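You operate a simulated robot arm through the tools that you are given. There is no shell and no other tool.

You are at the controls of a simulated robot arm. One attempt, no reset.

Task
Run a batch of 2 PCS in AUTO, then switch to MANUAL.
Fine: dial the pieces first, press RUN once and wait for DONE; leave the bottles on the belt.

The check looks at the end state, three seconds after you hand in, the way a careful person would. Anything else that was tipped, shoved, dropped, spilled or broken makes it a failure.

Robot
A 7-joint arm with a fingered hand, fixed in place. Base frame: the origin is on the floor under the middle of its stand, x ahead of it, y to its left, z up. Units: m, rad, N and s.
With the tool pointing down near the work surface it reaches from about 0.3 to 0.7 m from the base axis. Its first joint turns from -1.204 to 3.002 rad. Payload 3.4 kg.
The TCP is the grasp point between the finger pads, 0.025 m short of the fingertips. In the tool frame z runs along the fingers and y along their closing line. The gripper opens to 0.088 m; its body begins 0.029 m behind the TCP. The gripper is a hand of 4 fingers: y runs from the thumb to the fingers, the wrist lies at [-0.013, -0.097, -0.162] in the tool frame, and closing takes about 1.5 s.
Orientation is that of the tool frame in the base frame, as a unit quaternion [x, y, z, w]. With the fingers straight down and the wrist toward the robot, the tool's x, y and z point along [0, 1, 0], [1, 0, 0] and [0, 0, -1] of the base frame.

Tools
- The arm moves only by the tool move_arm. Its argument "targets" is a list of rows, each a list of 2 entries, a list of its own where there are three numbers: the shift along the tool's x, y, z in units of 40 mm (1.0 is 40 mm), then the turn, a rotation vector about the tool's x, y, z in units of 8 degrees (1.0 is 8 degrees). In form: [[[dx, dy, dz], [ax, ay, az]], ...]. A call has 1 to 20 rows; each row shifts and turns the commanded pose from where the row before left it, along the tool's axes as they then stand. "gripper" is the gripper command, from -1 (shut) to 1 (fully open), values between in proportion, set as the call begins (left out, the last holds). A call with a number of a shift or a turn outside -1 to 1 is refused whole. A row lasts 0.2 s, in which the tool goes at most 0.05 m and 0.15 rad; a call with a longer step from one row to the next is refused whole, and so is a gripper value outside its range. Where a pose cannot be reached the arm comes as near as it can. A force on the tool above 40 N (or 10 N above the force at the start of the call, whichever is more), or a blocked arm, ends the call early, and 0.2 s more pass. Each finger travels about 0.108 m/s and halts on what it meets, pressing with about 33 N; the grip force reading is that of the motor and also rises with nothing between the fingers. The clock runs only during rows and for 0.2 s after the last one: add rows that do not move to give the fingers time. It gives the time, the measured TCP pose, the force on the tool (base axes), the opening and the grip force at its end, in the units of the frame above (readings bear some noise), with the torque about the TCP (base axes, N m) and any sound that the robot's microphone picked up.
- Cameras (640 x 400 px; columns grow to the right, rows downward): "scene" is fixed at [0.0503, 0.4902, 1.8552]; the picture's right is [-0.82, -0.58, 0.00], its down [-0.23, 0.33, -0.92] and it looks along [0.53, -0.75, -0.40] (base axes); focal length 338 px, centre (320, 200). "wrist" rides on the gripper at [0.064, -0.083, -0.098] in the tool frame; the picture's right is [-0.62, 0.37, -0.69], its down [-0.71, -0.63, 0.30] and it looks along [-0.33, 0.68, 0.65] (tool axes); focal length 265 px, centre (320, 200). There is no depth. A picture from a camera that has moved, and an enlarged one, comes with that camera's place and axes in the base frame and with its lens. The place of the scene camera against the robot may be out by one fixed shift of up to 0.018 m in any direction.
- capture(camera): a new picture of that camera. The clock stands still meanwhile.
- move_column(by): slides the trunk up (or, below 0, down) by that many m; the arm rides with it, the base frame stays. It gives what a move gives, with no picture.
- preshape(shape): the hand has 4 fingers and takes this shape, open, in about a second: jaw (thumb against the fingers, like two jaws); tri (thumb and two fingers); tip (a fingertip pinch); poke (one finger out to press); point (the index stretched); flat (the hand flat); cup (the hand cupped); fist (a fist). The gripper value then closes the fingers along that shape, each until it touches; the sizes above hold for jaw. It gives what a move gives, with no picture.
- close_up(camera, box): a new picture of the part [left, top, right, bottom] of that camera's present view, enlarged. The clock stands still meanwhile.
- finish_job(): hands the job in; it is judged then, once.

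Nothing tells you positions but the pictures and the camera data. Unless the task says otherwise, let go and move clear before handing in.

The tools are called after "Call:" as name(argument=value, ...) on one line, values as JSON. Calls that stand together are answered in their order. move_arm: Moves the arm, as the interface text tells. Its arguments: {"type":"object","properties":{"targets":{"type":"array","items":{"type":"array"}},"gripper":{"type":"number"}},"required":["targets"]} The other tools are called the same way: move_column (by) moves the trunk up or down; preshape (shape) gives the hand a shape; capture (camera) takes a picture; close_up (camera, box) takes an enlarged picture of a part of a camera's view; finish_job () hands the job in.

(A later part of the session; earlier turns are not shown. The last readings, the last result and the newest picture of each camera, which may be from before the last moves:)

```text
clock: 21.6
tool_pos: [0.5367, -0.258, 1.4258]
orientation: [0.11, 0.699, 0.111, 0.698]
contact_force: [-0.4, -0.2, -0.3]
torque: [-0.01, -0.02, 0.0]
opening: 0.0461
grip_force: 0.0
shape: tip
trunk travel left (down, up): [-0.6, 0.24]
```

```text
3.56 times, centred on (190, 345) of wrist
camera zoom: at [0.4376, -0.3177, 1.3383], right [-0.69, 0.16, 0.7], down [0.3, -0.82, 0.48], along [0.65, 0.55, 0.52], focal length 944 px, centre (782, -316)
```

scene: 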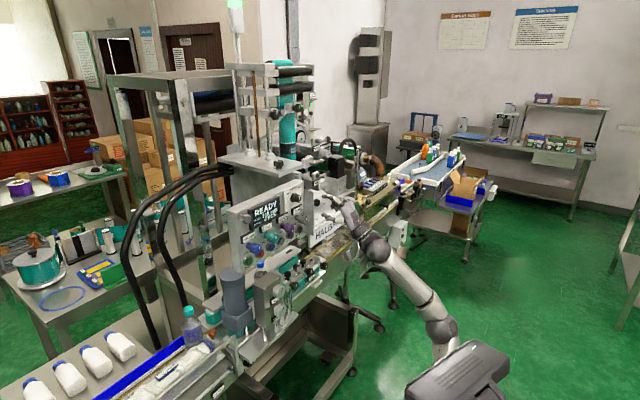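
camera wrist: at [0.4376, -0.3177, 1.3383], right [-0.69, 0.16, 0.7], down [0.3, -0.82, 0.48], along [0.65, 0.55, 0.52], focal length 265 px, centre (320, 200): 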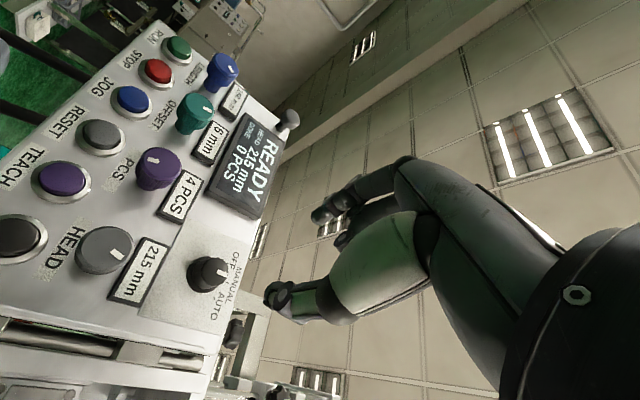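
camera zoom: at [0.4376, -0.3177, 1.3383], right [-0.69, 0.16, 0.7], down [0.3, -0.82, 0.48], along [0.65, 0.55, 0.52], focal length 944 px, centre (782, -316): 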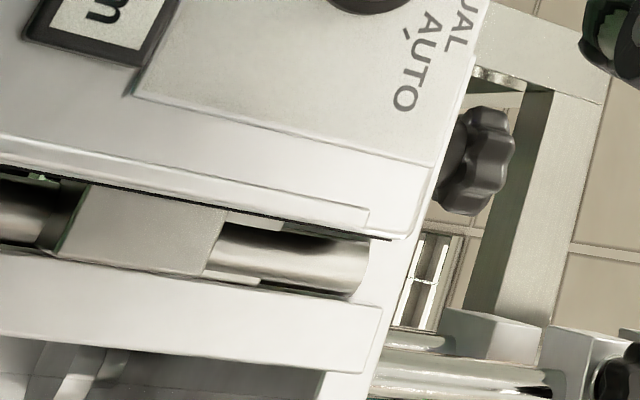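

The guard is confirmed at y ≈ -0.312, leaving about 1 cm clearance for the thumb. I narrow the opening to 40 mm and advance until the fingertips are just short of the selector's front, then check.

Call:
move_arm(targets=[[[0.067, -0.035, 0.5], [0, 0, 0]], [[0, 0, 0.6], [0, 0, 0]], [[0, 0, 0.6], [0, 0, 0]], [[0, 0, 0.6], [0, 0, 0]], [[0, 0, 0], [0, 0, 0]]], gripper=-0.09)

Call:
capture(camera="wrist")

Call:
close_up(camera="scene", box=[280, 160, 380, 240])

```text
clock: 22.8
tool_pos: [0.5849, -0.248, 1.4058]
orientation: [0.111, 0.699, 0.11, 0.698]
contact_force: [-0.6, -0.6, 0.0]
torque: [0.01, 0.0, 0.0]
opening: 0.0406
grip_force: 0.0
shape: tip
out of reach, approached as far as the arm can: row 2, 3, 4
trunk travel left (down, up): [-0.6, 0.24]
```

```text
taken
camera wrist: at [0.4858, -0.3072, 1.3193], right [-0.69, 0.16, 0.7], down [0.3, -0.82, 0.48], along [0.65, 0.55, 0.52], focal length 265 px, centre (320, 200)
```

wrist: 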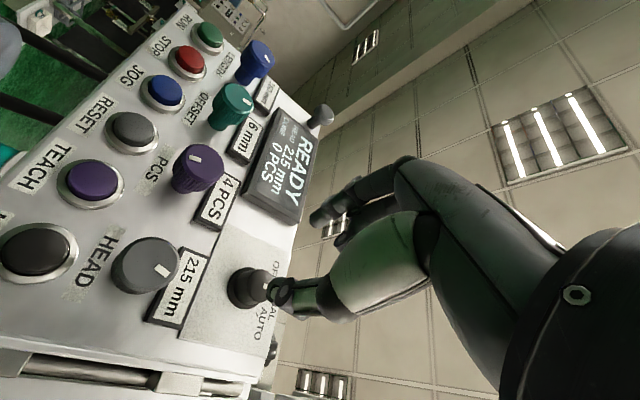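

```text
5.00 times, centred on (330, 200) of scene
camera zoom: at [0.0503, 0.4902, 1.8552], right [-0.82, -0.58, 0.0], down [-0.23, 0.33, -0.92], along [0.53, -0.75, -0.4], focal length 1691 px, centre (270, 200)
```

zoom: 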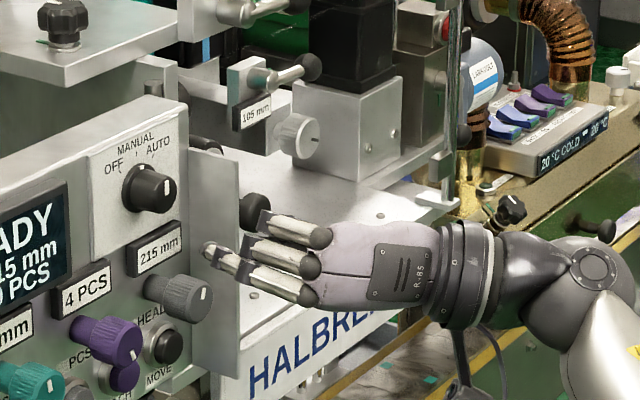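

The arm ran out of reach again in this roll (it sagged to z 1.406). Raising the trunk helped before, so I raise it another 0.10 m with the fingertips still ~5 cm from the panel parts, and then come back down with the arm.

Call:
move_column(by=0.1)

Call:
move_arm(targets=[[[0.5, 0.0, 0], [0, 0, 0]], [[0.5, -0.1, 0], [0, 0, 0]], [[0.5, -0.2, 0], [0, 0, 0]], [[0.4, -0.4, 0], [0, 0, 0]], [[0, 0, 0], [0, 0, 0]]])

```text
clock: 24.1
tool_pos: [0.5849, -0.2475, 1.507]
orientation: [0.112, 0.699, 0.111, 0.698]
contact_force: [0.2, 0.0, 0.1]
torque: [0.05, 0.03, 0.0]
opening: 0.0406
grip_force: 0.2
shape: tip
trunk travel left (down, up): [-0.7, 0.14]
```

```text
clock: 25.3
tool_pos: [0.5849, -0.2499, 1.4262]
orientation: [0.11, 0.7, 0.111, 0.697]
contact_force: [-0.2, 0.2, -0.1]
torque: [0.01, 0.01, 0.03]
opening: 0.0405
grip_force: 0.0
shape: tip
trunk travel left (down, up): [-0.7, 0.14]
```

Now there is reach margin. I align the last 9 mm sideways and advance so the fingertips are just short of the knob front.

Call:
move_arm(targets=[[[0.01, -0.23, 0.2], [0, 0, 0]], [[0, 0, 0.5], [0, 0, 0]], [[0, 0, 0.5], [0, 0, 0]], [[0, 0, 0], [0, 0, 0]]])

Call:
capture(camera="wrist")

Call:
close_up(camera="scene", box=[280, 160, 380, 240])

```text
clock: 26.3
tool_pos: [0.6315, -0.2587, 1.4231]
orientation: [0.113, 0.699, 0.111, 0.697]
contact_force: [-0.6, 0.4, 0.6]
torque: [-0.05, 0.0, 0.0]
opening: 0.0407
grip_force: 0.0
shape: tip
trunk travel left (down, up): [-0.7, 0.14]
```

```text
taken
camera wrist: at [0.5335, -0.3179, 1.3358], right [-0.69, 0.16, 0.7], down [0.3, -0.82, 0.48], along [0.65, 0.55, 0.52], focal length 265 px, centre (320, 200)
```

wrist: 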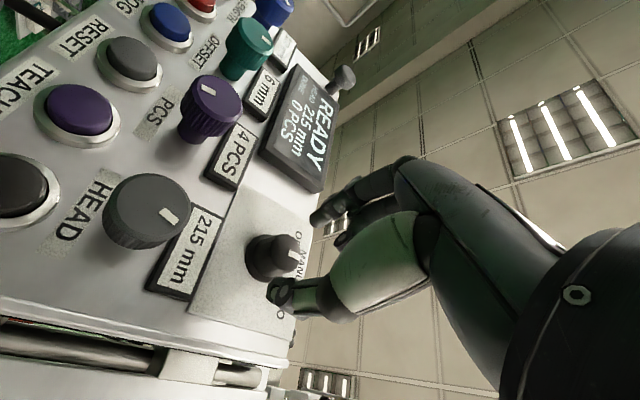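

```text
5.00 times, centred on (330, 200) of scene
camera zoom: at [0.0503, 0.4902, 1.8552], right [-0.82, -0.58, 0.0], down [-0.23, 0.33, -0.92], along [0.53, -0.75, -0.4], focal length 1691 px, centre (270, 200)
```

zoom: 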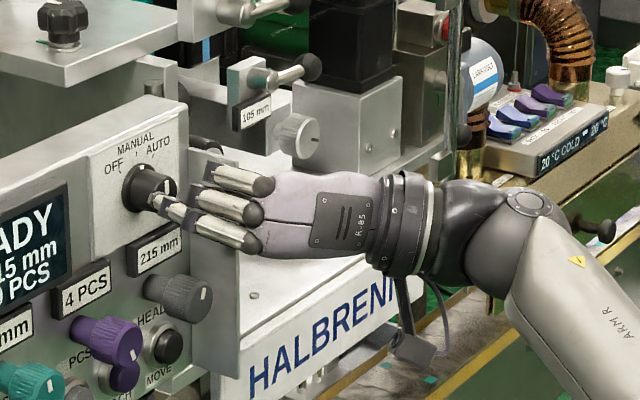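

The knob sits right on the tool axis (predicted pixel matches). I advance 21 mm so the tips straddle the knob, then close gently.

Call:
move_arm(targets=[[[0, 0, 0.27], [0, 0, 0]], [[0, 0, 0.27], [0, 0, 0]], [[0, 0, 0], [0, 0, 0]]])

Call:
close_up(camera="wrist", box=[200, 180, 400, 330])

Call:
close_up(camera="scene", box=[280, 170, 340, 220])

```text
clock: 27.1
tool_pos: [0.6532, -0.259, 1.4229]
orientation: [0.112, 0.699, 0.112, 0.698]
contact_force: [0.5, -0.1, -0.5]
torque: [-0.01, -0.01, -0.02]
opening: 0.0406
grip_force: 0.0
shape: tip
trunk travel left (down, up): [-0.7, 0.14]
```

```text
2.67 times, centred on (300, 255) of wrist
camera zoom: at [0.5552, -0.3178, 1.3353], right [-0.69, 0.16, 0.7], down [0.3, -0.82, 0.48], along [0.65, 0.55, 0.52], focal length 708 px, centre (373, 53)
```

zoom: 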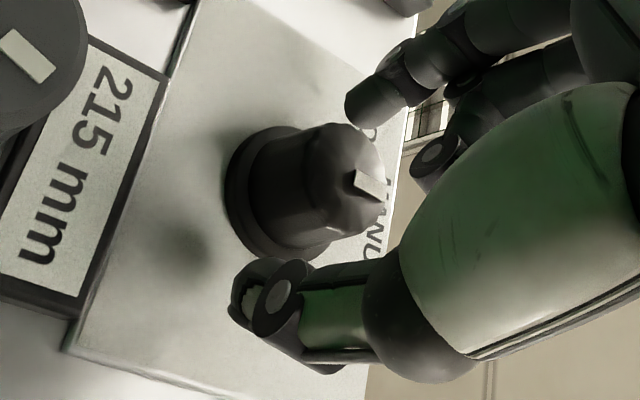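

```text
8.00 times, centred on (310, 195) of scene
camera zoom: at [0.0503, 0.4902, 1.8552], right [-0.82, -0.58, 0.0], down [-0.23, 0.33, -0.92], along [0.53, -0.75, -0.4], focal length 2706 px, centre (400, 240)
```

zoom: 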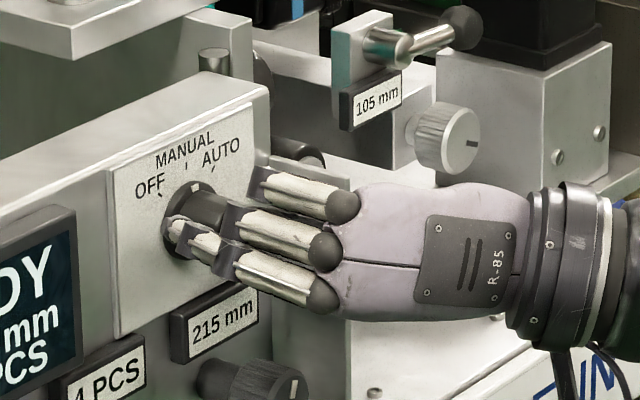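

Index and thumb straddle the knob cleanly, clear of the guard. Closing the pinch now.

Call:
move_arm(targets=[[[0, 0, 0], [0, 0, 0]], [[0, 0, 0], [0, 0, 0]], [[0, 0, 0], [0, 0, 0]], [[0, 0, 0], [0, 0, 0]], [[0, 0, 0], [0, 0, 0]], [[0, 0, 0], [0, 0, 0]]], gripper=-1)

Call:
close_up(camera="wrist", box=[200, 180, 400, 330])

Call:
close_up(camera="scene", box=[280, 170, 340, 220])

```text
clock: 28.5
tool_pos: [0.6543, -0.2583, 1.421]
orientation: [0.112, 0.699, 0.111, 0.698]
contact_force: [0.4, -1.0, -1.9]
torque: [-0.04, 0.01, -0.01]
opening: 0.0206
grip_force: 33.5
shape: tip
trunk travel left (down, up): [-0.7, 0.14]
```

```text
2.67 times, centred on (300, 255) of wrist
camera zoom: at [0.5561, -0.3183, 1.3346], right [-0.69, 0.16, 0.71], down [0.3, -0.82, 0.48], along [0.66, 0.55, 0.52], focal length 708 px, centre (373, 53)
```

zoom: 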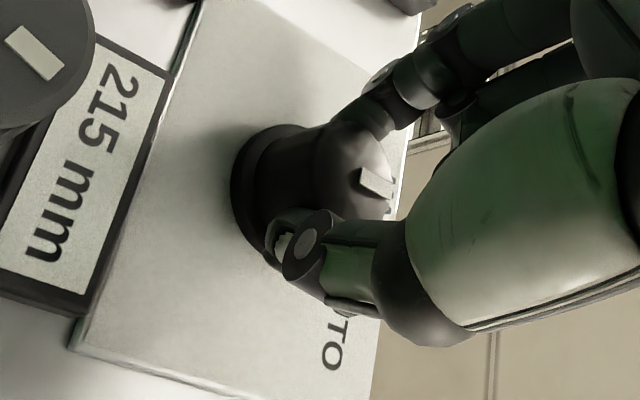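

```text
8.00 times, centred on (310, 195) of scene
camera zoom: at [0.0503, 0.4902, 1.8552], right [-0.82, -0.58, 0.0], down [-0.23, 0.33, -0.92], along [0.53, -0.75, -0.4], focal length 2706 px, centre (400, 240)
```

zoom: 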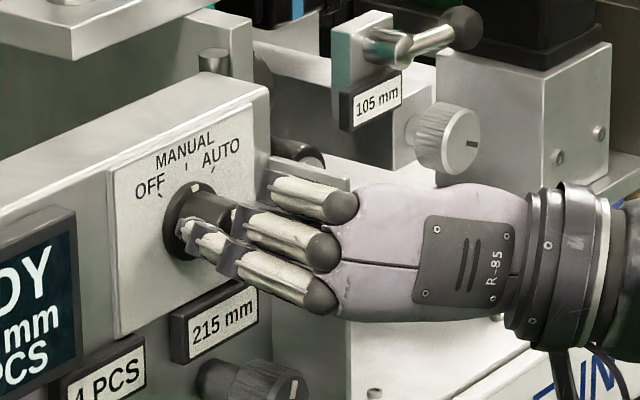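

The pinch holds (opening 20.6 mm, 33.5 N) with almost no side force. Now I twist clockwise in small steps about the knob axis toward AUTO.

Call:
move_arm(targets=[[[0, 0, 0], [0, 0, 0.6]], [[0, 0, 0], [0, 0, 0.6]], [[0, 0, 0], [0, 0, 0.6]], [[0, 0, 0], [0, 0, 0.6]], [[0, 0, 0], [0, 0, 0.6]], [[0, 0, 0], [0, 0, 0.6]]])

Call:
close_up(camera="wrist", box=[200, 180, 400, 330])

Call:
close_up(camera="scene", box=[280, 170, 340, 220])

```text
clock: 29.9
tool_pos: [0.6549, -0.2587, 1.4218]
orientation: [0.282, 0.649, 0.281, 0.648]
contact_force: [-0.2, 2.7, -4.7]
torque: [0.0, 0.07, 0.05]
opening: 0.0207
grip_force: 33.3
shape: tip
trunk travel left (down, up): [-0.7, 0.14]
```

```text
2.67 times, centred on (300, 255) of wrist
camera zoom: at [0.556, -0.2687, 1.3168], right [-0.69, -0.2, 0.69], down [0.3, -0.95, 0.03], along [0.66, 0.23, 0.72], focal length 708 px, centre (373, 53)
```

zoom: 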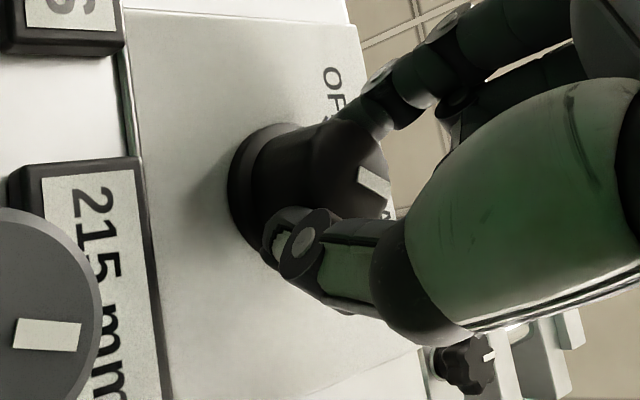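

```text
8.00 times, centred on (310, 195) of scene
camera zoom: at [0.0503, 0.4902, 1.8552], right [-0.82, -0.58, 0.0], down [-0.23, 0.33, -0.92], along [0.53, -0.75, -0.4], focal length 2706 px, centre (400, 240)
```

zoom: 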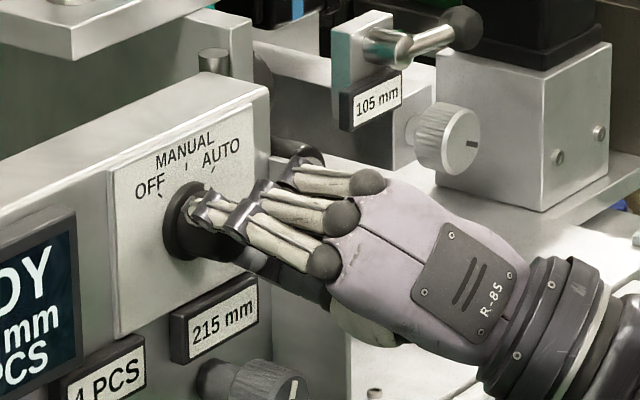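

The knob follows the hand (29° so far, no slip). I turn another ~15° to reach AUTO.

Call:
move_arm(targets=[[[0, 0, 0], [0, 0, 0.5]], [[0, 0, 0], [0, 0, 0.5]], [[0, 0, 0], [0, 0, 0.5]], [[0, 0, 0], [0, 0, 0.4]], [[0, 0, 0], [0, 0, 0]]])

Call:
close_up(camera="wrist", box=[200, 180, 400, 330])

Call:
close_up(camera="scene", box=[240, 170, 340, 240])

```text
clock: 31.1
tool_pos: [0.6545, -0.2579, 1.4232]
orientation: [0.365, 0.607, 0.364, 0.605]
contact_force: [0.9, 2.6, -3.9]
torque: [-0.06, 0.1, 0.04]
opening: 0.0205
grip_force: 32.9
shape: tip
trunk travel left (down, up): [-0.7, 0.14]
```

```text
2.67 times, centred on (300, 255) of wrist
camera zoom: at [0.5559, -0.2406, 1.3178], right [-0.69, -0.37, 0.62], down [0.3, -0.93, -0.22], along [0.66, 0.03, 0.75], focal length 708 px, centre (373, 53)
```

zoom: 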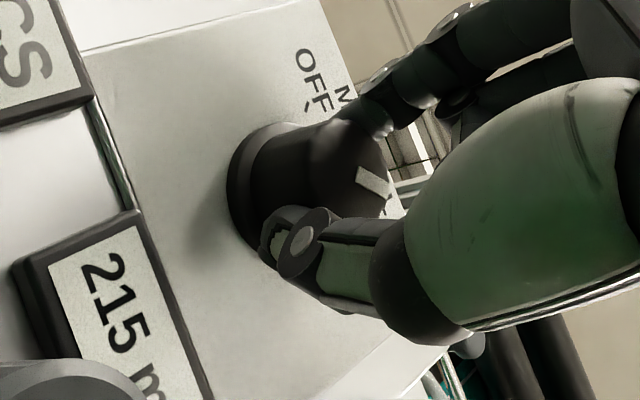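

```text
5.71 times, centred on (290, 205) of scene
camera zoom: at [0.0503, 0.4902, 1.8552], right [-0.82, -0.58, 0.0], down [-0.23, 0.33, -0.92], along [0.53, -0.75, -0.4], focal length 1933 px, centre (491, 171)
```

zoom: 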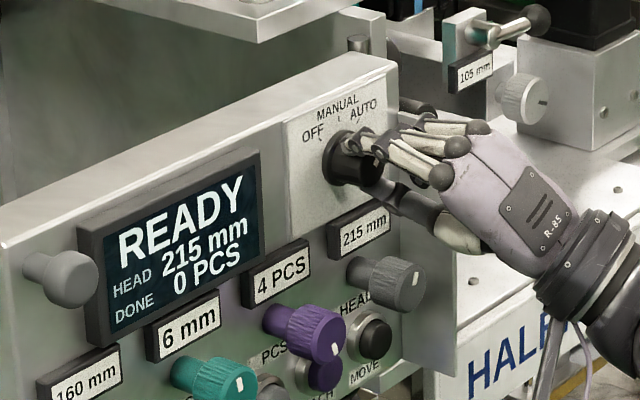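

Turned 44° in total with no resistance spike. I release and check where the pointer settled.

Call:
move_arm(targets=[[[0, 0, 0], [0, 0, 0]], [[0, 0, 0], [0, 0, 0]], [[0, 0, 0], [0, 0, 0]], [[0, 0, 0], [0, 0, 0]]], gripper=-0.05)

Call:
close_up(camera="wrist", box=[200, 180, 400, 330])

Call:
close_up(camera="scene", box=[280, 170, 340, 220])

```text
clock: 32.1
tool_pos: [0.6535, -0.2586, 1.4219]
orientation: [0.365, 0.606, 0.364, 0.606]
contact_force: [-0.8, -0.2, 0.0]
torque: [0.0, 0.01, 0.02]
opening: 0.0416
grip_force: 0.0
shape: tip
trunk travel left (down, up): [-0.7, 0.14]
```

```text
2.67 times, centred on (300, 255) of wrist
camera zoom: at [0.5543, -0.2416, 1.3185], right [-0.69, -0.37, 0.62], down [0.3, -0.93, -0.22], along [0.65, 0.03, 0.76], focal length 708 px, centre (373, 53)
```

zoom: 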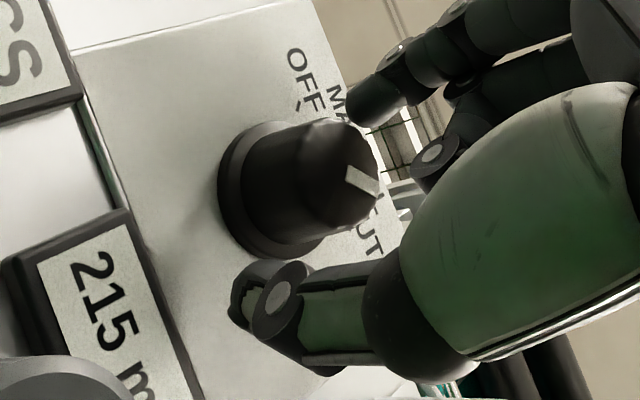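

```text
8.00 times, centred on (310, 195) of scene
camera zoom: at [0.0503, 0.4902, 1.8552], right [-0.82, -0.58, 0.0], down [-0.23, 0.33, -0.92], along [0.53, -0.75, -0.4], focal length 2706 px, centre (400, 240)
```

zoom: 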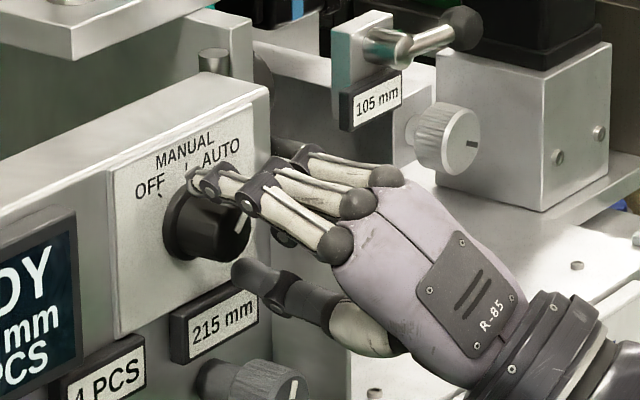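

The pointer looks to be at AUTO now. I back straight off 6 cm and verify.

Call:
move_arm(targets=[[[0, 0, -0.5], [0, 0, 0]], [[0, 0, -0.5], [0, 0, 0]], [[0, 0, -0.6], [0, 0, 0]], [[0, 0, 0], [0, 0, 0]]])

Call:
close_up(camera="wrist", box=[150, 180, 350, 330])

Call:
close_up(camera="scene", box=[280, 170, 340, 220])

Call:
capture(camera="wrist")

```text
clock: 33.1
tool_pos: [0.5894, -0.2588, 1.4223]
orientation: [0.365, 0.607, 0.364, 0.605]
contact_force: [-0.8, 0.2, 0.5]
torque: [0.03, -0.04, -0.02]
opening: 0.0413
grip_force: 0.0
shape: tip
trunk travel left (down, up): [-0.7, 0.14]
```

```text
2.67 times, centred on (250, 255) of wrist
camera zoom: at [0.4914, -0.2422, 1.3184], right [-0.69, -0.37, 0.62], down [0.3, -0.93, -0.22], along [0.66, 0.03, 0.75], focal length 708 px, centre (507, 53)
```

zoom: 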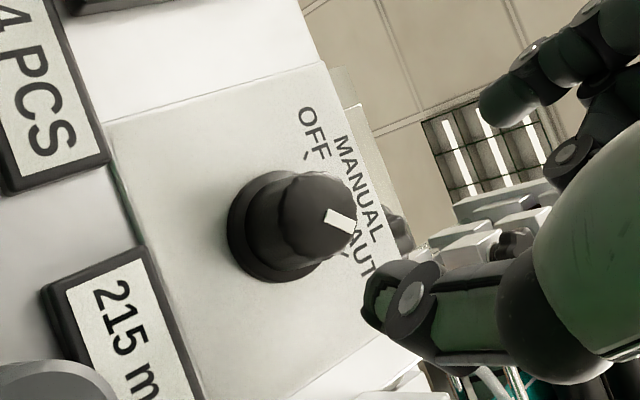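

```text
8.00 times, centred on (310, 195) of scene
camera zoom: at [0.0503, 0.4902, 1.8552], right [-0.82, -0.58, 0.0], down [-0.23, 0.33, -0.92], along [0.53, -0.75, -0.4], focal length 2706 px, centre (400, 240)
```

zoom: 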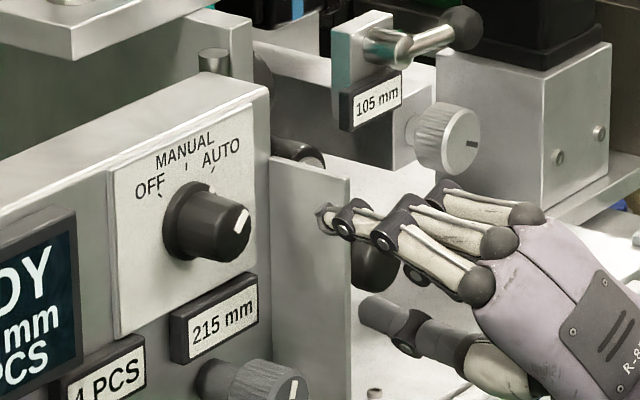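

```text
taken
camera wrist: at [0.4914, -0.2422, 1.3184], right [-0.69, -0.37, 0.62], down [0.3, -0.93, -0.22], along [0.66, 0.03, 0.75], focal length 265 px, centre (320, 200)
```

wrist: 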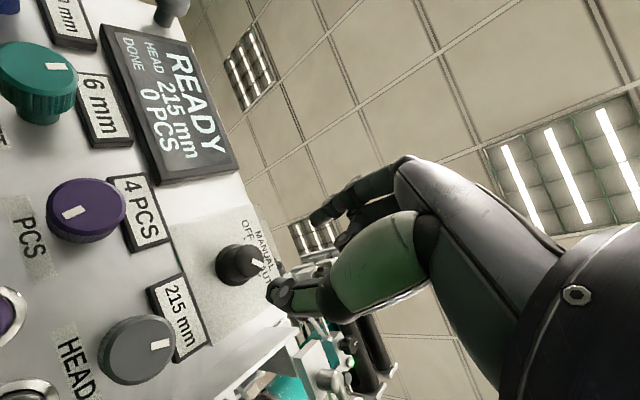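

I zoom in tightly on the selector to be sure that the pointer is aligned with the AUTO tick.

Call:
close_up(camera="wrist", box=[215, 210, 295, 290])

Call:
close_up(camera="scene", box=[290, 185, 320, 205])

```text
5.00 times, centred on (255, 250) of wrist
camera zoom: at [0.4914, -0.2422, 1.3184], right [-0.69, -0.37, 0.62], down [0.3, -0.93, -0.22], along [0.66, 0.03, 0.75], focal length 1327 px, centre (645, -50)
```

zoom: 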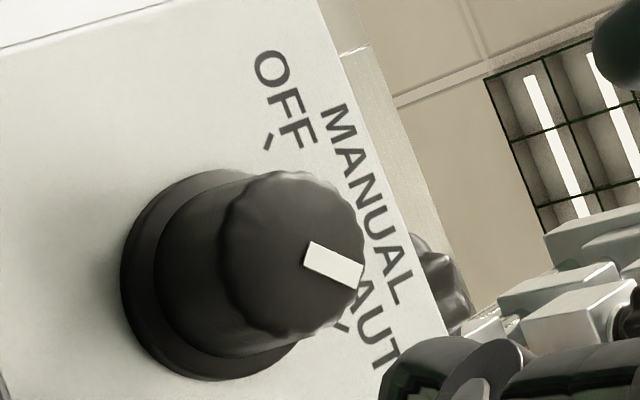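

```text
16.00 times, centred on (305, 195) of scene
camera zoom: at [0.0503, 0.4902, 1.8552], right [-0.82, -0.58, 0.0], down [-0.23, 0.33, -0.92], along [0.53, -0.75, -0.4], focal length 5412 px, centre (560, 280)
```

zoom: 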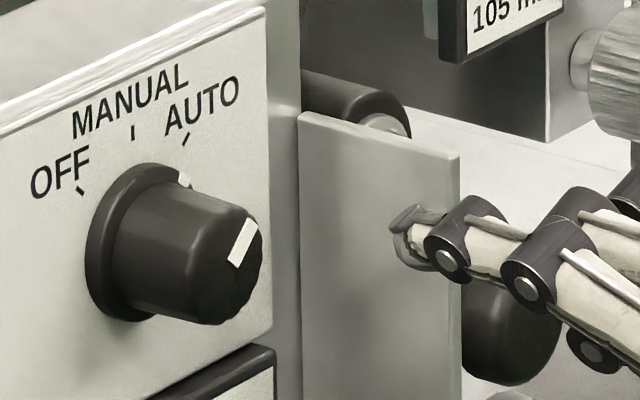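

The flange dot lines up with the AUTO tick. Next, the PCS knob: I take an enlarged view to refine its centre.

Call:
close_up(camera="wrist", box=[20, 150, 180, 270])

Call:
close_up(camera="scene", box=[265, 205, 325, 250])

```text
3.33 times, centred on (100, 210) of wrist
camera zoom: at [0.4914, -0.2422, 1.3184], right [-0.69, -0.37, 0.62], down [0.3, -0.93, -0.22], along [0.66, 0.03, 0.75], focal length 885 px, centre (1053, 167)
```

zoom: 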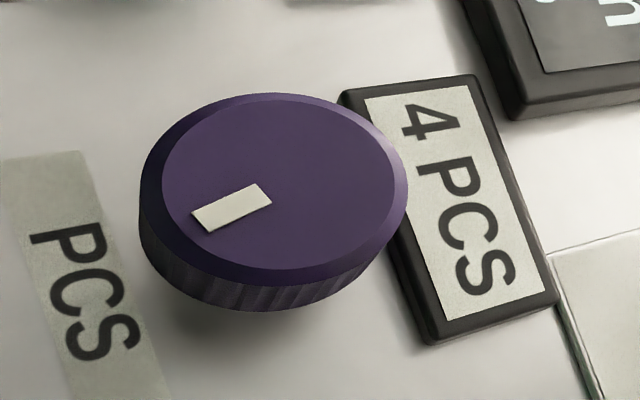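

```text
8.89 times, centred on (295, 228) of scene
camera zoom: at [0.0503, 0.4902, 1.8552], right [-0.82, -0.58, 0.0], down [-0.23, 0.33, -0.92], along [0.53, -0.75, -0.4], focal length 3007 px, centre (542, -44)
```

zoom: 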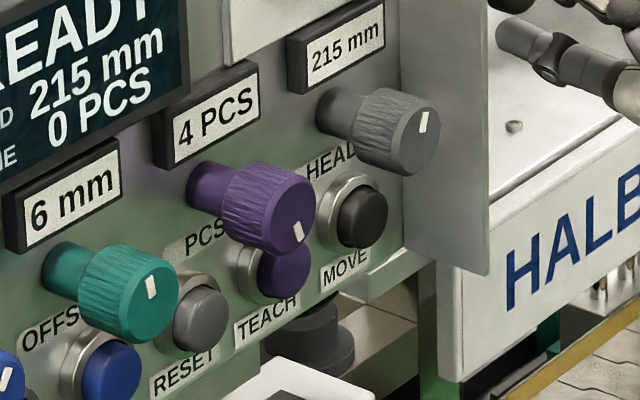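

PCS knob front centre comes out at ≈ [0.655, -0.199, 1.3455], about 30 mm across. I lower the trunk 77 mm so the arm keeps the same comfortable posture, then shift left with the arm.

Call:
move_column(by=-0.077)

Call:
move_arm(targets=[[[0.44, 0.233, 0], [0, 0, 0]], [[0.44, 0.233, 0], [0, 0, 0]], [[0.44, 0.233, 0], [0, 0, 0]], [[0, 0, 0], [0, 0, 0]]])

Call:
capture(camera="wrist")

```text
clock: 34.3
tool_pos: [0.5893, -0.2591, 1.3454]
orientation: [0.365, 0.607, 0.364, 0.605]
contact_force: [0.6, 0.4, 0.1]
torque: [0.01, 0.05, 0.03]
opening: 0.0413
grip_force: 0.0
shape: tip
trunk travel left (down, up): [-0.623, 0.217]
```

```text
clock: 35.3
tool_pos: [0.5884, -0.2028, 1.3441]
orientation: [0.365, 0.606, 0.364, 0.606]
contact_force: [-0.4, 0.9, -0.4]
torque: [0.0, -0.04, 0.01]
opening: 0.0415
grip_force: 0.0
shape: tip
trunk travel left (down, up): [-0.623, 0.217]
```

```text
taken
camera wrist: at [0.49, -0.1835, 1.2409], right [-0.69, -0.38, 0.62], down [0.3, -0.93, -0.22], along [0.65, 0.03, 0.76], focal length 265 px, centre (320, 200)
```

wrist: 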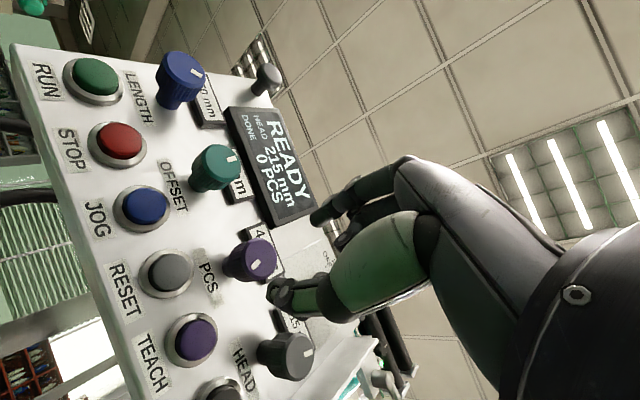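

The knob is ahead of the hand. I roll clockwise by 36° at this standoff so that I have ~80° of counter-clockwise twist available afterwards.

Call:
move_arm(targets=[[[0.05, 0.05, 0], [0, 0, 0.9]], [[0, 0, 0], [0, 0, 0.9]], [[0, 0, 0], [0, 0, 0.9]], [[0, 0, 0], [0, 0, 0.9]], [[0, 0, 0], [0, 0, 0.9]], [[0, 0, 0], [0, 0, 0]]])

Call:
capture(camera="wrist")

Call:
close_up(camera="scene", box=[250, 180, 390, 290])

```text
clock: 36.7
tool_pos: [0.5881, -0.1995, 1.346]
orientation: [0.535, 0.463, 0.535, 0.462]
contact_force: [-0.1, 0.2, 0.5]
torque: [0.04, -0.01, -0.02]
opening: 0.0414
grip_force: 0.1
shape: tip
trunk travel left (down, up): [-0.623, 0.217]
```

```text
taken
camera wrist: at [0.4907, -0.1224, 1.2725], right [-0.69, -0.67, 0.28], down [0.3, -0.62, -0.73], along [0.65, -0.42, 0.63], focal length 265 px, centre (320, 200)
```

wrist: 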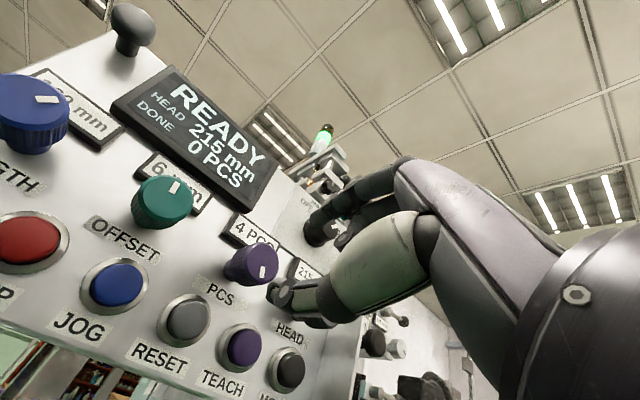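

```text
3.64 times, centred on (320, 235) of scene
camera zoom: at [0.0503, 0.4902, 1.8552], right [-0.82, -0.58, 0.0], down [-0.23, 0.33, -0.92], along [0.53, -0.75, -0.4], focal length 1230 px, centre (320, 73)
```

zoom: 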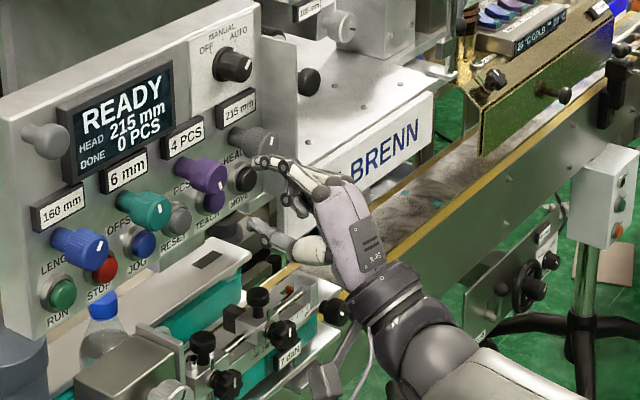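

Good alignment. I verify the knob's centre against my prediction (≈ (259, 262) px) before closing in.

Call:
close_up(camera="wrist", box=[190, 210, 310, 310])

```text
4.00 times, centred on (250, 260) of wrist
camera zoom: at [0.4907, -0.1224, 1.2725], right [-0.69, -0.67, 0.28], down [0.3, -0.62, -0.73], along [0.65, -0.42, 0.63], focal length 1062 px, centre (600, -40)
```

zoom: 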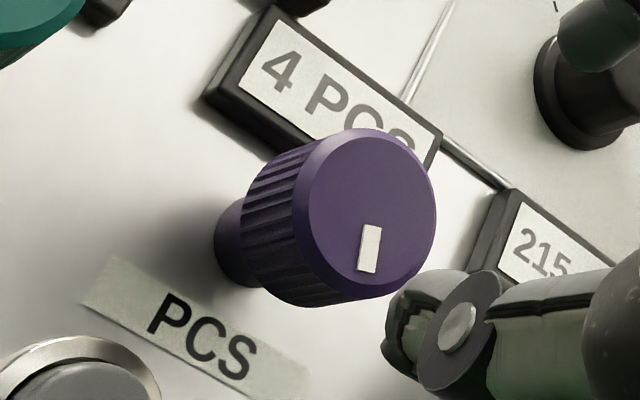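

The measured centre is within 2 mm of the prediction. I open to 50 mm and advance so the tips overlap the knob cap by ~15 mm (still ~15 mm clear of the button caps below).

Call:
move_arm(targets=[[[-0.025, 0, 0], [0, 0, 0]], [[0, 0, 0.45], [0, 0, 0]], [[0, 0, 0.45], [0, 0, 0]], [[0, 0, 0.45], [0, 0, 0]], [[0, 0, 0], [0, 0, 0]]], gripper=0.14)

Call:
close_up(camera="wrist", box=[200, 160, 420, 340])

Call:
close_up(camera="scene", box=[260, 195, 350, 265])

```text
clock: 37.9
tool_pos: [0.6432, -0.1965, 1.3461]
orientation: [0.534, 0.464, 0.533, 0.463]
contact_force: [1.0, 0.0, -0.1]
torque: [0.02, 0.0, -0.02]
opening: 0.0497
grip_force: 0.0
shape: tip
trunk travel left (down, up): [-0.623, 0.217]
```

```text
2.22 times, centred on (310, 250) of wrist
camera zoom: at [0.5447, -0.1221, 1.2722], right [-0.69, -0.67, 0.28], down [0.3, -0.62, -0.72], along [0.65, -0.42, 0.63], focal length 590 px, centre (342, 89)
```

zoom: 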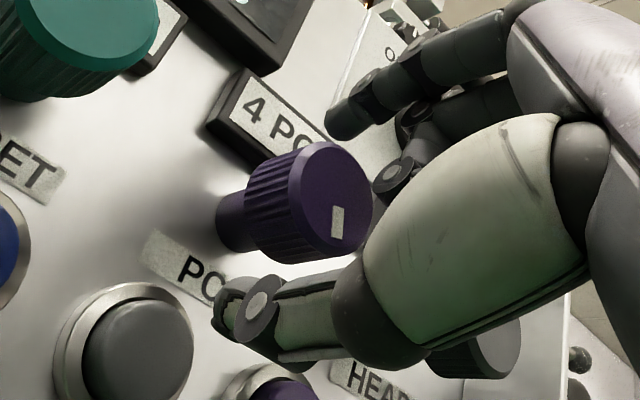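

```text
5.71 times, centred on (305, 230) of scene
camera zoom: at [0.0503, 0.4902, 1.8552], right [-0.82, -0.58, 0.0], down [-0.23, 0.33, -0.92], along [0.53, -0.75, -0.4], focal length 1933 px, centre (406, 29)
```

zoom: 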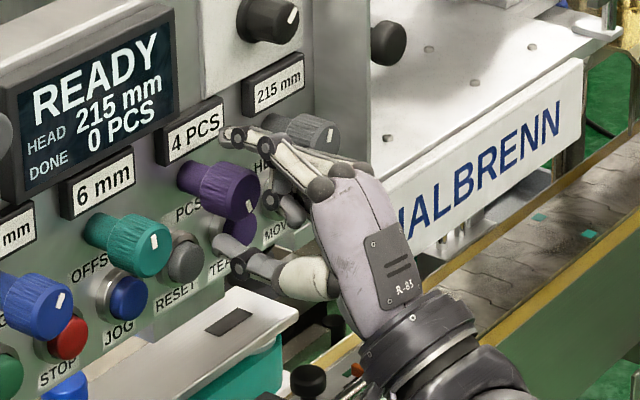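

The index is above and the thumb below the knob, no contact yet. Closing the pinch.

Call:
move_arm(targets=[[[0, 0, 0], [0, 0, 0]], [[0, 0, 0], [0, 0, 0]], [[0, 0, 0], [0, 0, 0]], [[0, 0, 0], [0, 0, 0]], [[0, 0, 0], [0, 0, 0]], [[0, 0, 0], [0, 0, 0]]], gripper=-1)

Call:
close_up(camera="wrist", box=[200, 160, 420, 340])

Call:
close_up(camera="scene", box=[260, 195, 350, 265])

```text
clock: 39.3
tool_pos: [0.6446, -0.1964, 1.3447]
orientation: [0.535, 0.463, 0.533, 0.464]
contact_force: [0.5, 1.9, -1.3]
torque: [0.02, -0.02, 0.03]
opening: 0.0235
grip_force: 32.9
shape: tip
trunk travel left (down, up): [-0.623, 0.217]
```

```text
2.22 times, centred on (310, 250) of wrist
camera zoom: at [0.5458, -0.1216, 1.2716], right [-0.69, -0.67, 0.28], down [0.3, -0.62, -0.72], along [0.66, -0.42, 0.63], focal length 590 px, centre (342, 89)
```

zoom: 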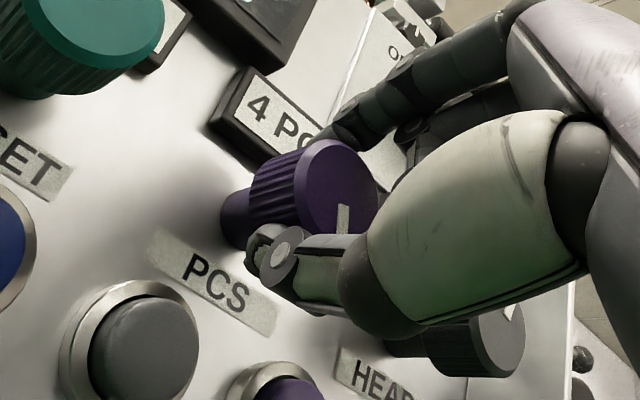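

```text
5.71 times, centred on (305, 230) of scene
camera zoom: at [0.0503, 0.4902, 1.8552], right [-0.82, -0.58, 0.0], down [-0.23, 0.33, -0.92], along [0.53, -0.75, -0.4], focal length 1933 px, centre (406, 29)
```

zoom: 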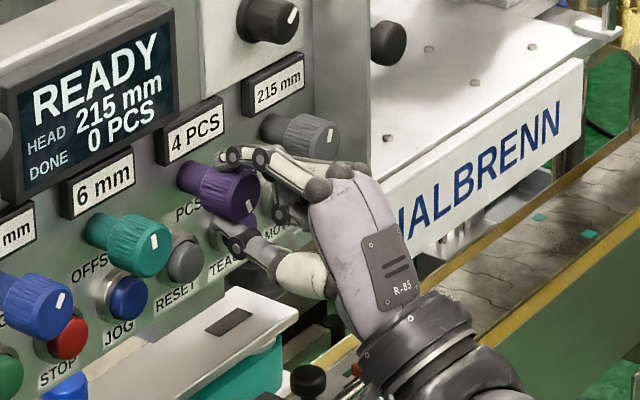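

Gripped (33 N, small side force). Now I twist counter-clockwise by 24° and see how the PCS readout reacts.

Call:
move_arm(targets=[[[0, 0, 0], [0, 0, -0.5]], [[0, 0, 0], [0, 0, -0.5]], [[0, 0, 0], [0, 0, -0.5]], [[0, 0, 0], [0, 0, -0.5]], [[0, 0, 0], [0, 0, -0.5]], [[0, 0, 0], [0, 0, -0.5]], [[0, 0, 0], [0, 0, 0]]])

Call:
close_up(camera="wrist", box=[200, 160, 420, 340])

Call:
close_up(camera="scene", box=[260, 195, 350, 265])

```text
clock: 40.9
tool_pos: [0.6451, -0.1981, 1.3464]
orientation: [0.427, 0.565, 0.425, 0.564]
contact_force: [0.3, -0.2, -4.4]
torque: [-0.02, 0.12, -0.04]
opening: 0.0235
grip_force: 32.5
shape: tip
trunk travel left (down, up): [-0.623, 0.217]
```

```text
2.22 times, centred on (310, 250) of wrist
camera zoom: at [0.5458, -0.16, 1.2478], right [-0.69, -0.49, 0.53], down [0.3, -0.86, -0.41], along [0.66, -0.12, 0.74], focal length 590 px, centre (342, 89)
```

zoom: 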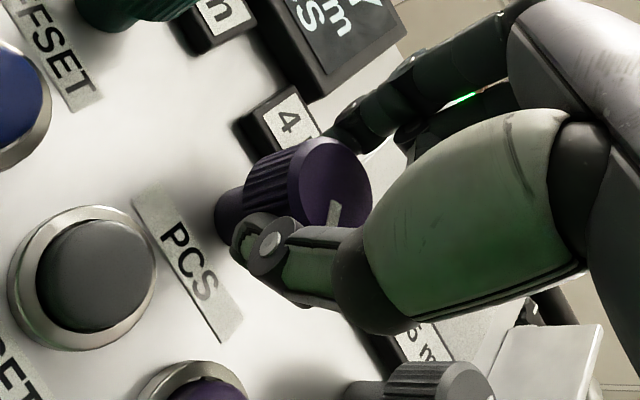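

```text
5.71 times, centred on (305, 230) of scene
camera zoom: at [0.0503, 0.4902, 1.8552], right [-0.82, -0.58, 0.0], down [-0.23, 0.33, -0.92], along [0.53, -0.75, -0.4], focal length 1933 px, centre (406, 29)
```

zoom: 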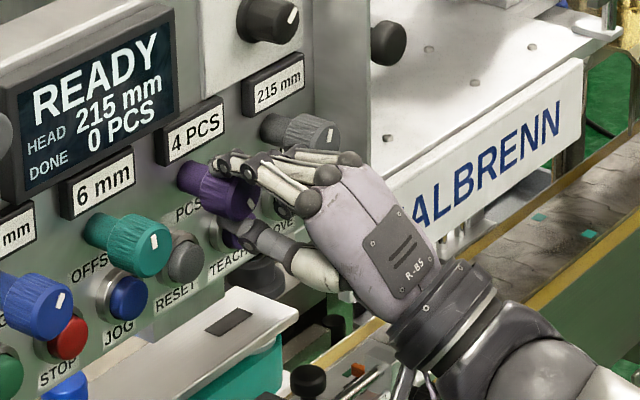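

Still 4 PCS after 24°, and the pointer follows the hand. I continue another 16° and check again.

Call:
move_arm(targets=[[[0, 0, 0], [0, 0, -0.5]], [[0, 0, 0], [0, 0, -0.5]], [[0, 0, 0], [0, 0, -0.5]], [[0, 0, 0], [0, 0, -0.5]], [[0, 0, 0], [0, 0, 0]]])

Call:
close_up(camera="wrist", box=[200, 160, 420, 340])

Call:
close_up(camera="scene", box=[260, 195, 350, 265])

```text
clock: 42.1
tool_pos: [0.6451, -0.1991, 1.3455]
orientation: [0.344, 0.619, 0.342, 0.618]
contact_force: [0.2, -1.1, -3.5]
torque: [-0.01, 0.09, -0.03]
opening: 0.0233
grip_force: 32.9
shape: tip
trunk travel left (down, up): [-0.623, 0.217]
```

```text
2.22 times, centred on (310, 250) of wrist
camera zoom: at [0.5457, -0.1887, 1.2409], right [-0.69, -0.33, 0.64], down [0.3, -0.94, -0.16], along [0.66, 0.09, 0.75], focal length 590 px, centre (342, 89)
```

zoom: 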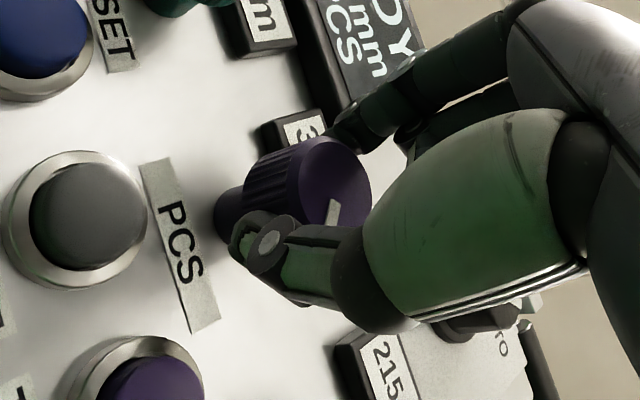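

```text
5.71 times, centred on (305, 230) of scene
camera zoom: at [0.0503, 0.4902, 1.8552], right [-0.82, -0.58, 0.0], down [-0.23, 0.33, -0.92], along [0.53, -0.75, -0.4], focal length 1933 px, centre (406, 29)
```

zoom: 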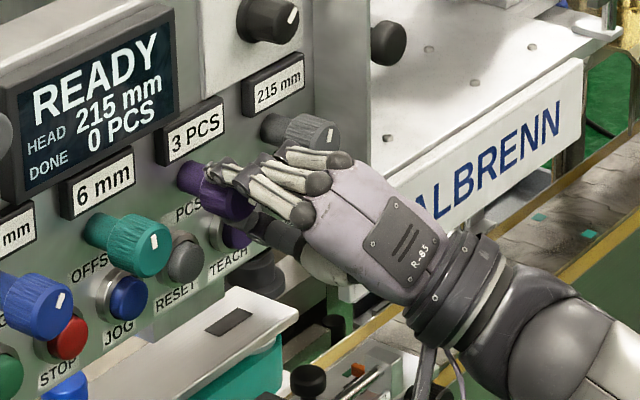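

It reads 3 PCS after 40°. Direction confirmed; I keep turning in steps toward 2.

Call:
move_arm(targets=[[[0, 0, 0], [0, 0, -0.5]], [[0, 0, 0], [0, 0, -0.5]], [[0, 0, 0], [0, 0, -0.5]], [[0, 0, 0], [0, 0, -0.5]], [[0, 0, 0], [0, 0, -0.5]], [[0, 0, 0], [0, 0, 0]]])

Call:
close_up(camera="wrist", box=[200, 160, 420, 340])

Call:
close_up(camera="scene", box=[260, 195, 350, 265])

```text
clock: 43.5
tool_pos: [0.6447, -0.1987, 1.346]
orientation: [0.231, 0.67, 0.229, 0.668]
contact_force: [2.1, -0.9, -2.1]
torque: [0.06, 0.05, -0.05]
opening: 0.0232
grip_force: 32.2
shape: tip
trunk travel left (down, up): [-0.623, 0.217]
```

```text
2.22 times, centred on (310, 250) of wrist
camera zoom: at [0.5456, -0.2254, 1.2435], right [-0.69, -0.09, 0.72], down [0.3, -0.94, 0.17], along [0.66, 0.34, 0.68], focal length 590 px, centre (342, 89)
```

zoom: 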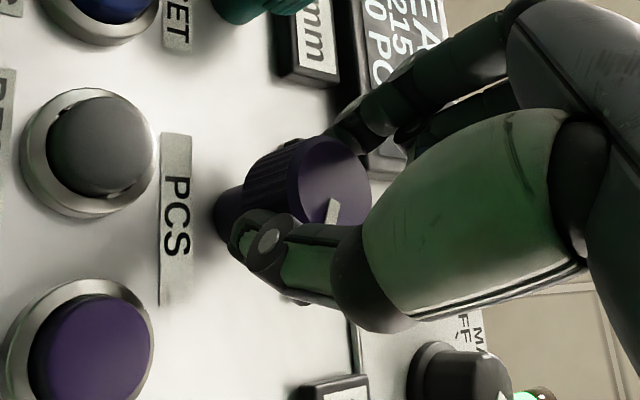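

```text
5.71 times, centred on (305, 230) of scene
camera zoom: at [0.0503, 0.4902, 1.8552], right [-0.82, -0.58, 0.0], down [-0.23, 0.33, -0.92], along [0.53, -0.75, -0.4], focal length 1933 px, centre (406, 29)
```

zoom: 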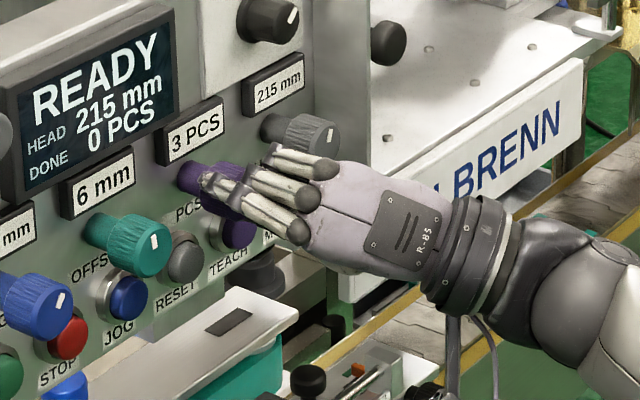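

Still 3 at 60° of turn. Continuing with another 20°.

Call:
move_arm(targets=[[[0, 0, 0], [0, 0, -0.5]], [[0, 0, 0], [0, 0, -0.5]], [[0, 0, 0], [0, 0, -0.5]], [[0, 0, 0], [0, 0, -0.5]], [[0, 0, 0], [0, 0, -0.5]], [[0, 0, 0], [0, 0, 0]]])

Call:
close_up(camera="wrist", box=[200, 160, 420, 340])

Call:
close_up(camera="scene", box=[260, 195, 350, 265])

```text
clock: 44.9
tool_pos: [0.6442, -0.1993, 1.346]
orientation: [0.111, 0.699, 0.111, 0.697]
contact_force: [2.6, -1.9, -1.5]
torque: [0.04, 0.03, -0.07]
opening: 0.023
grip_force: 33.0
shape: tip
trunk travel left (down, up): [-0.623, 0.217]
```

```text
2.22 times, centred on (310, 250) of wrist
camera zoom: at [0.5457, -0.2588, 1.2584], right [-0.69, 0.16, 0.71], down [0.3, -0.82, 0.48], along [0.66, 0.55, 0.52], focal length 590 px, centre (342, 89)
```

zoom: 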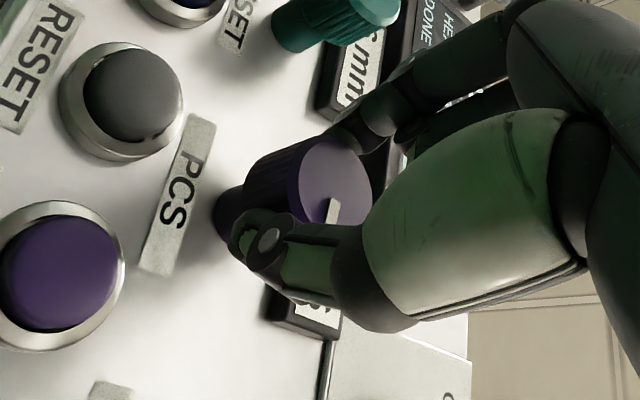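

```text
5.71 times, centred on (305, 230) of scene
camera zoom: at [0.0503, 0.4902, 1.8552], right [-0.82, -0.58, 0.0], down [-0.23, 0.33, -0.92], along [0.53, -0.75, -0.4], focal length 1933 px, centre (406, 29)
```

zoom: 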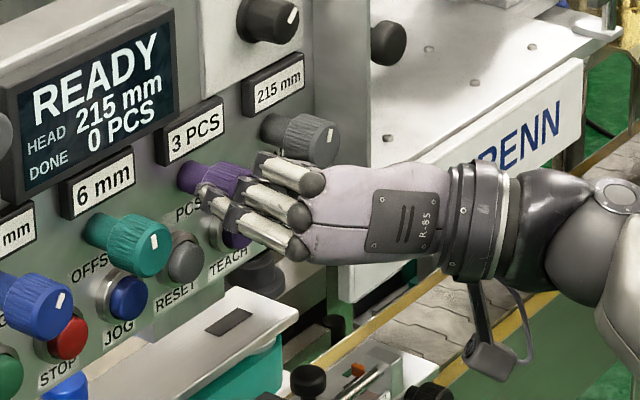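

Still 3 at 80°, and I am near the roll limit of the wrist. I release, back off, roll the hand back clockwise, and regrasp.

Call:
move_arm(targets=[[[0, 0, 0], [0, 0, 0]], [[0, 0, 0], [0, 0, 0]], [[0, 0, 0], [0, 0, 0]], [[0, 0, 0], [0, 0, 0]]], gripper=0.14)

Call:
move_arm(targets=[[[0, 0, -0.45], [0, 0, 0]], [[0, 0, -0.45], [0, 0, 0]], [[0, 0, -0.45], [0, 0, 0]], [[0, 0, 0], [0, 0, 0]]])

Call:
close_up(camera="scene", box=[260, 195, 350, 265])

Call:
capture(camera="wrist")

```text
clock: 45.9
tool_pos: [0.6428, -0.199, 1.3454]
orientation: [0.11, 0.7, 0.112, 0.697]
contact_force: [0.1, 0.0, 0.3]
torque: [0.0, -0.03, 0.02]
opening: 0.0498
grip_force: 0.0
shape: tip
trunk travel left (down, up): [-0.623, 0.217]
```

```text
clock: 46.9
tool_pos: [0.5881, -0.199, 1.3455]
orientation: [0.112, 0.699, 0.111, 0.698]
contact_force: [0.5, 0.1, 0.4]
torque: [0.01, 0.02, 0.01]
opening: 0.0494
grip_force: 0.1
shape: tip
trunk travel left (down, up): [-0.623, 0.217]
```

```text
5.71 times, centred on (305, 230) of scene
camera zoom: at [0.0503, 0.4902, 1.8552], right [-0.82, -0.58, 0.0], down [-0.23, 0.33, -0.92], along [0.53, -0.75, -0.4], focal length 1933 px, centre (406, 29)
```

zoom: 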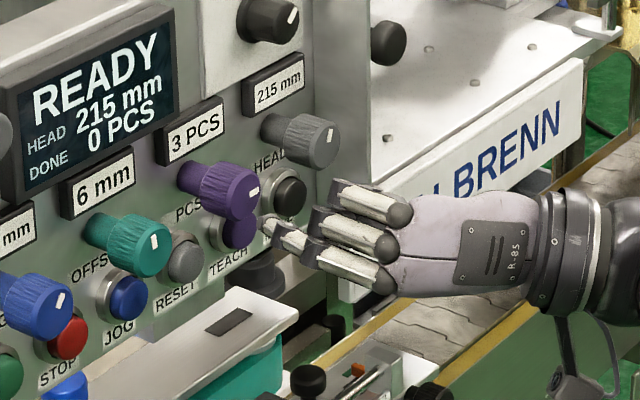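

```text
taken
camera wrist: at [0.4906, -0.2584, 1.2585], right [-0.69, 0.16, 0.71], down [0.3, -0.82, 0.48], along [0.66, 0.55, 0.52], focal length 265 px, centre (320, 200)
```

wrist: 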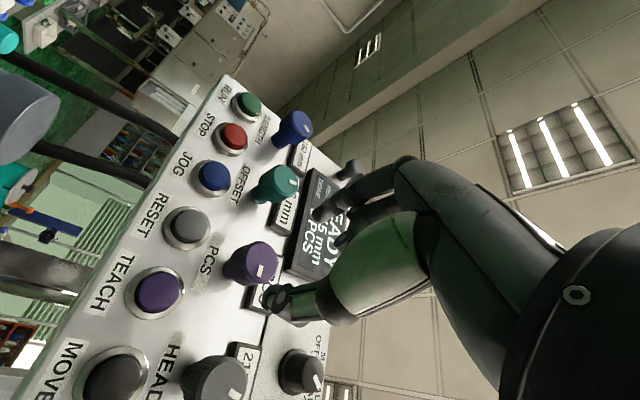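

The pointer now points right (rotated ~80° CCW), PCS reads 3. I roll the hand back +80° at standoff.

Call:
move_arm(targets=[[[0, 0, 0], [0, 0, 0.9]], [[0, 0, 0], [0, 0, 0.9]], [[0, 0, 0], [0, 0, 0.9]], [[0, 0, 0], [0, 0, 0.9]], [[0, 0, 0], [0, 0, 0.9]], [[0, 0, 0], [0, 0, 0.9]], [[0, 0, 0], [0, 0, 0.9]], [[0, 0, 0], [0, 0, 0.9]], [[0, 0, 0], [0, 0, 0.9]], [[0, 0, 0], [0, 0, 0.9]], [[0, 0, 0], [0, 0, 0.9]], [[0, 0, 0], [0, 0, 0]]])

Call:
close_up(camera="wrist", box=[190, 200, 310, 310])

```text
clock: 49.5
tool_pos: [0.5898, -0.1979, 1.3459]
orientation: [0.532, 0.467, 0.531, 0.466]
contact_force: [-0.3, -0.8, -0.8]
torque: [0.03, 0.02, -0.01]
opening: 0.0497
grip_force: 0.0
shape: tip
trunk travel left (down, up): [-0.623, 0.217]
```

```text
3.64 times, centred on (250, 255) of wrist
camera zoom: at [0.4907, -0.1244, 1.2716], right [-0.69, -0.66, 0.29], down [0.3, -0.63, -0.72], along [0.65, -0.41, 0.64], focal length 965 px, centre (574, 0)
```

zoom: 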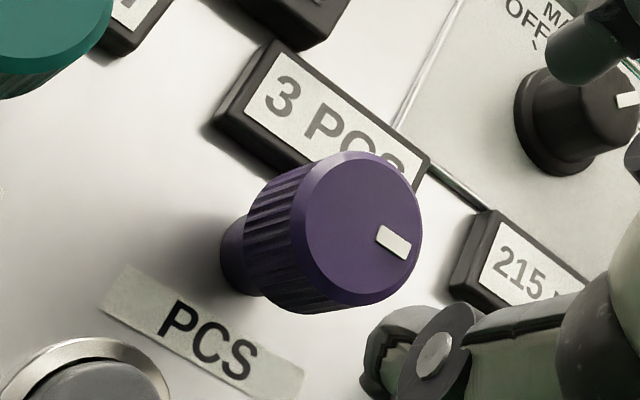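

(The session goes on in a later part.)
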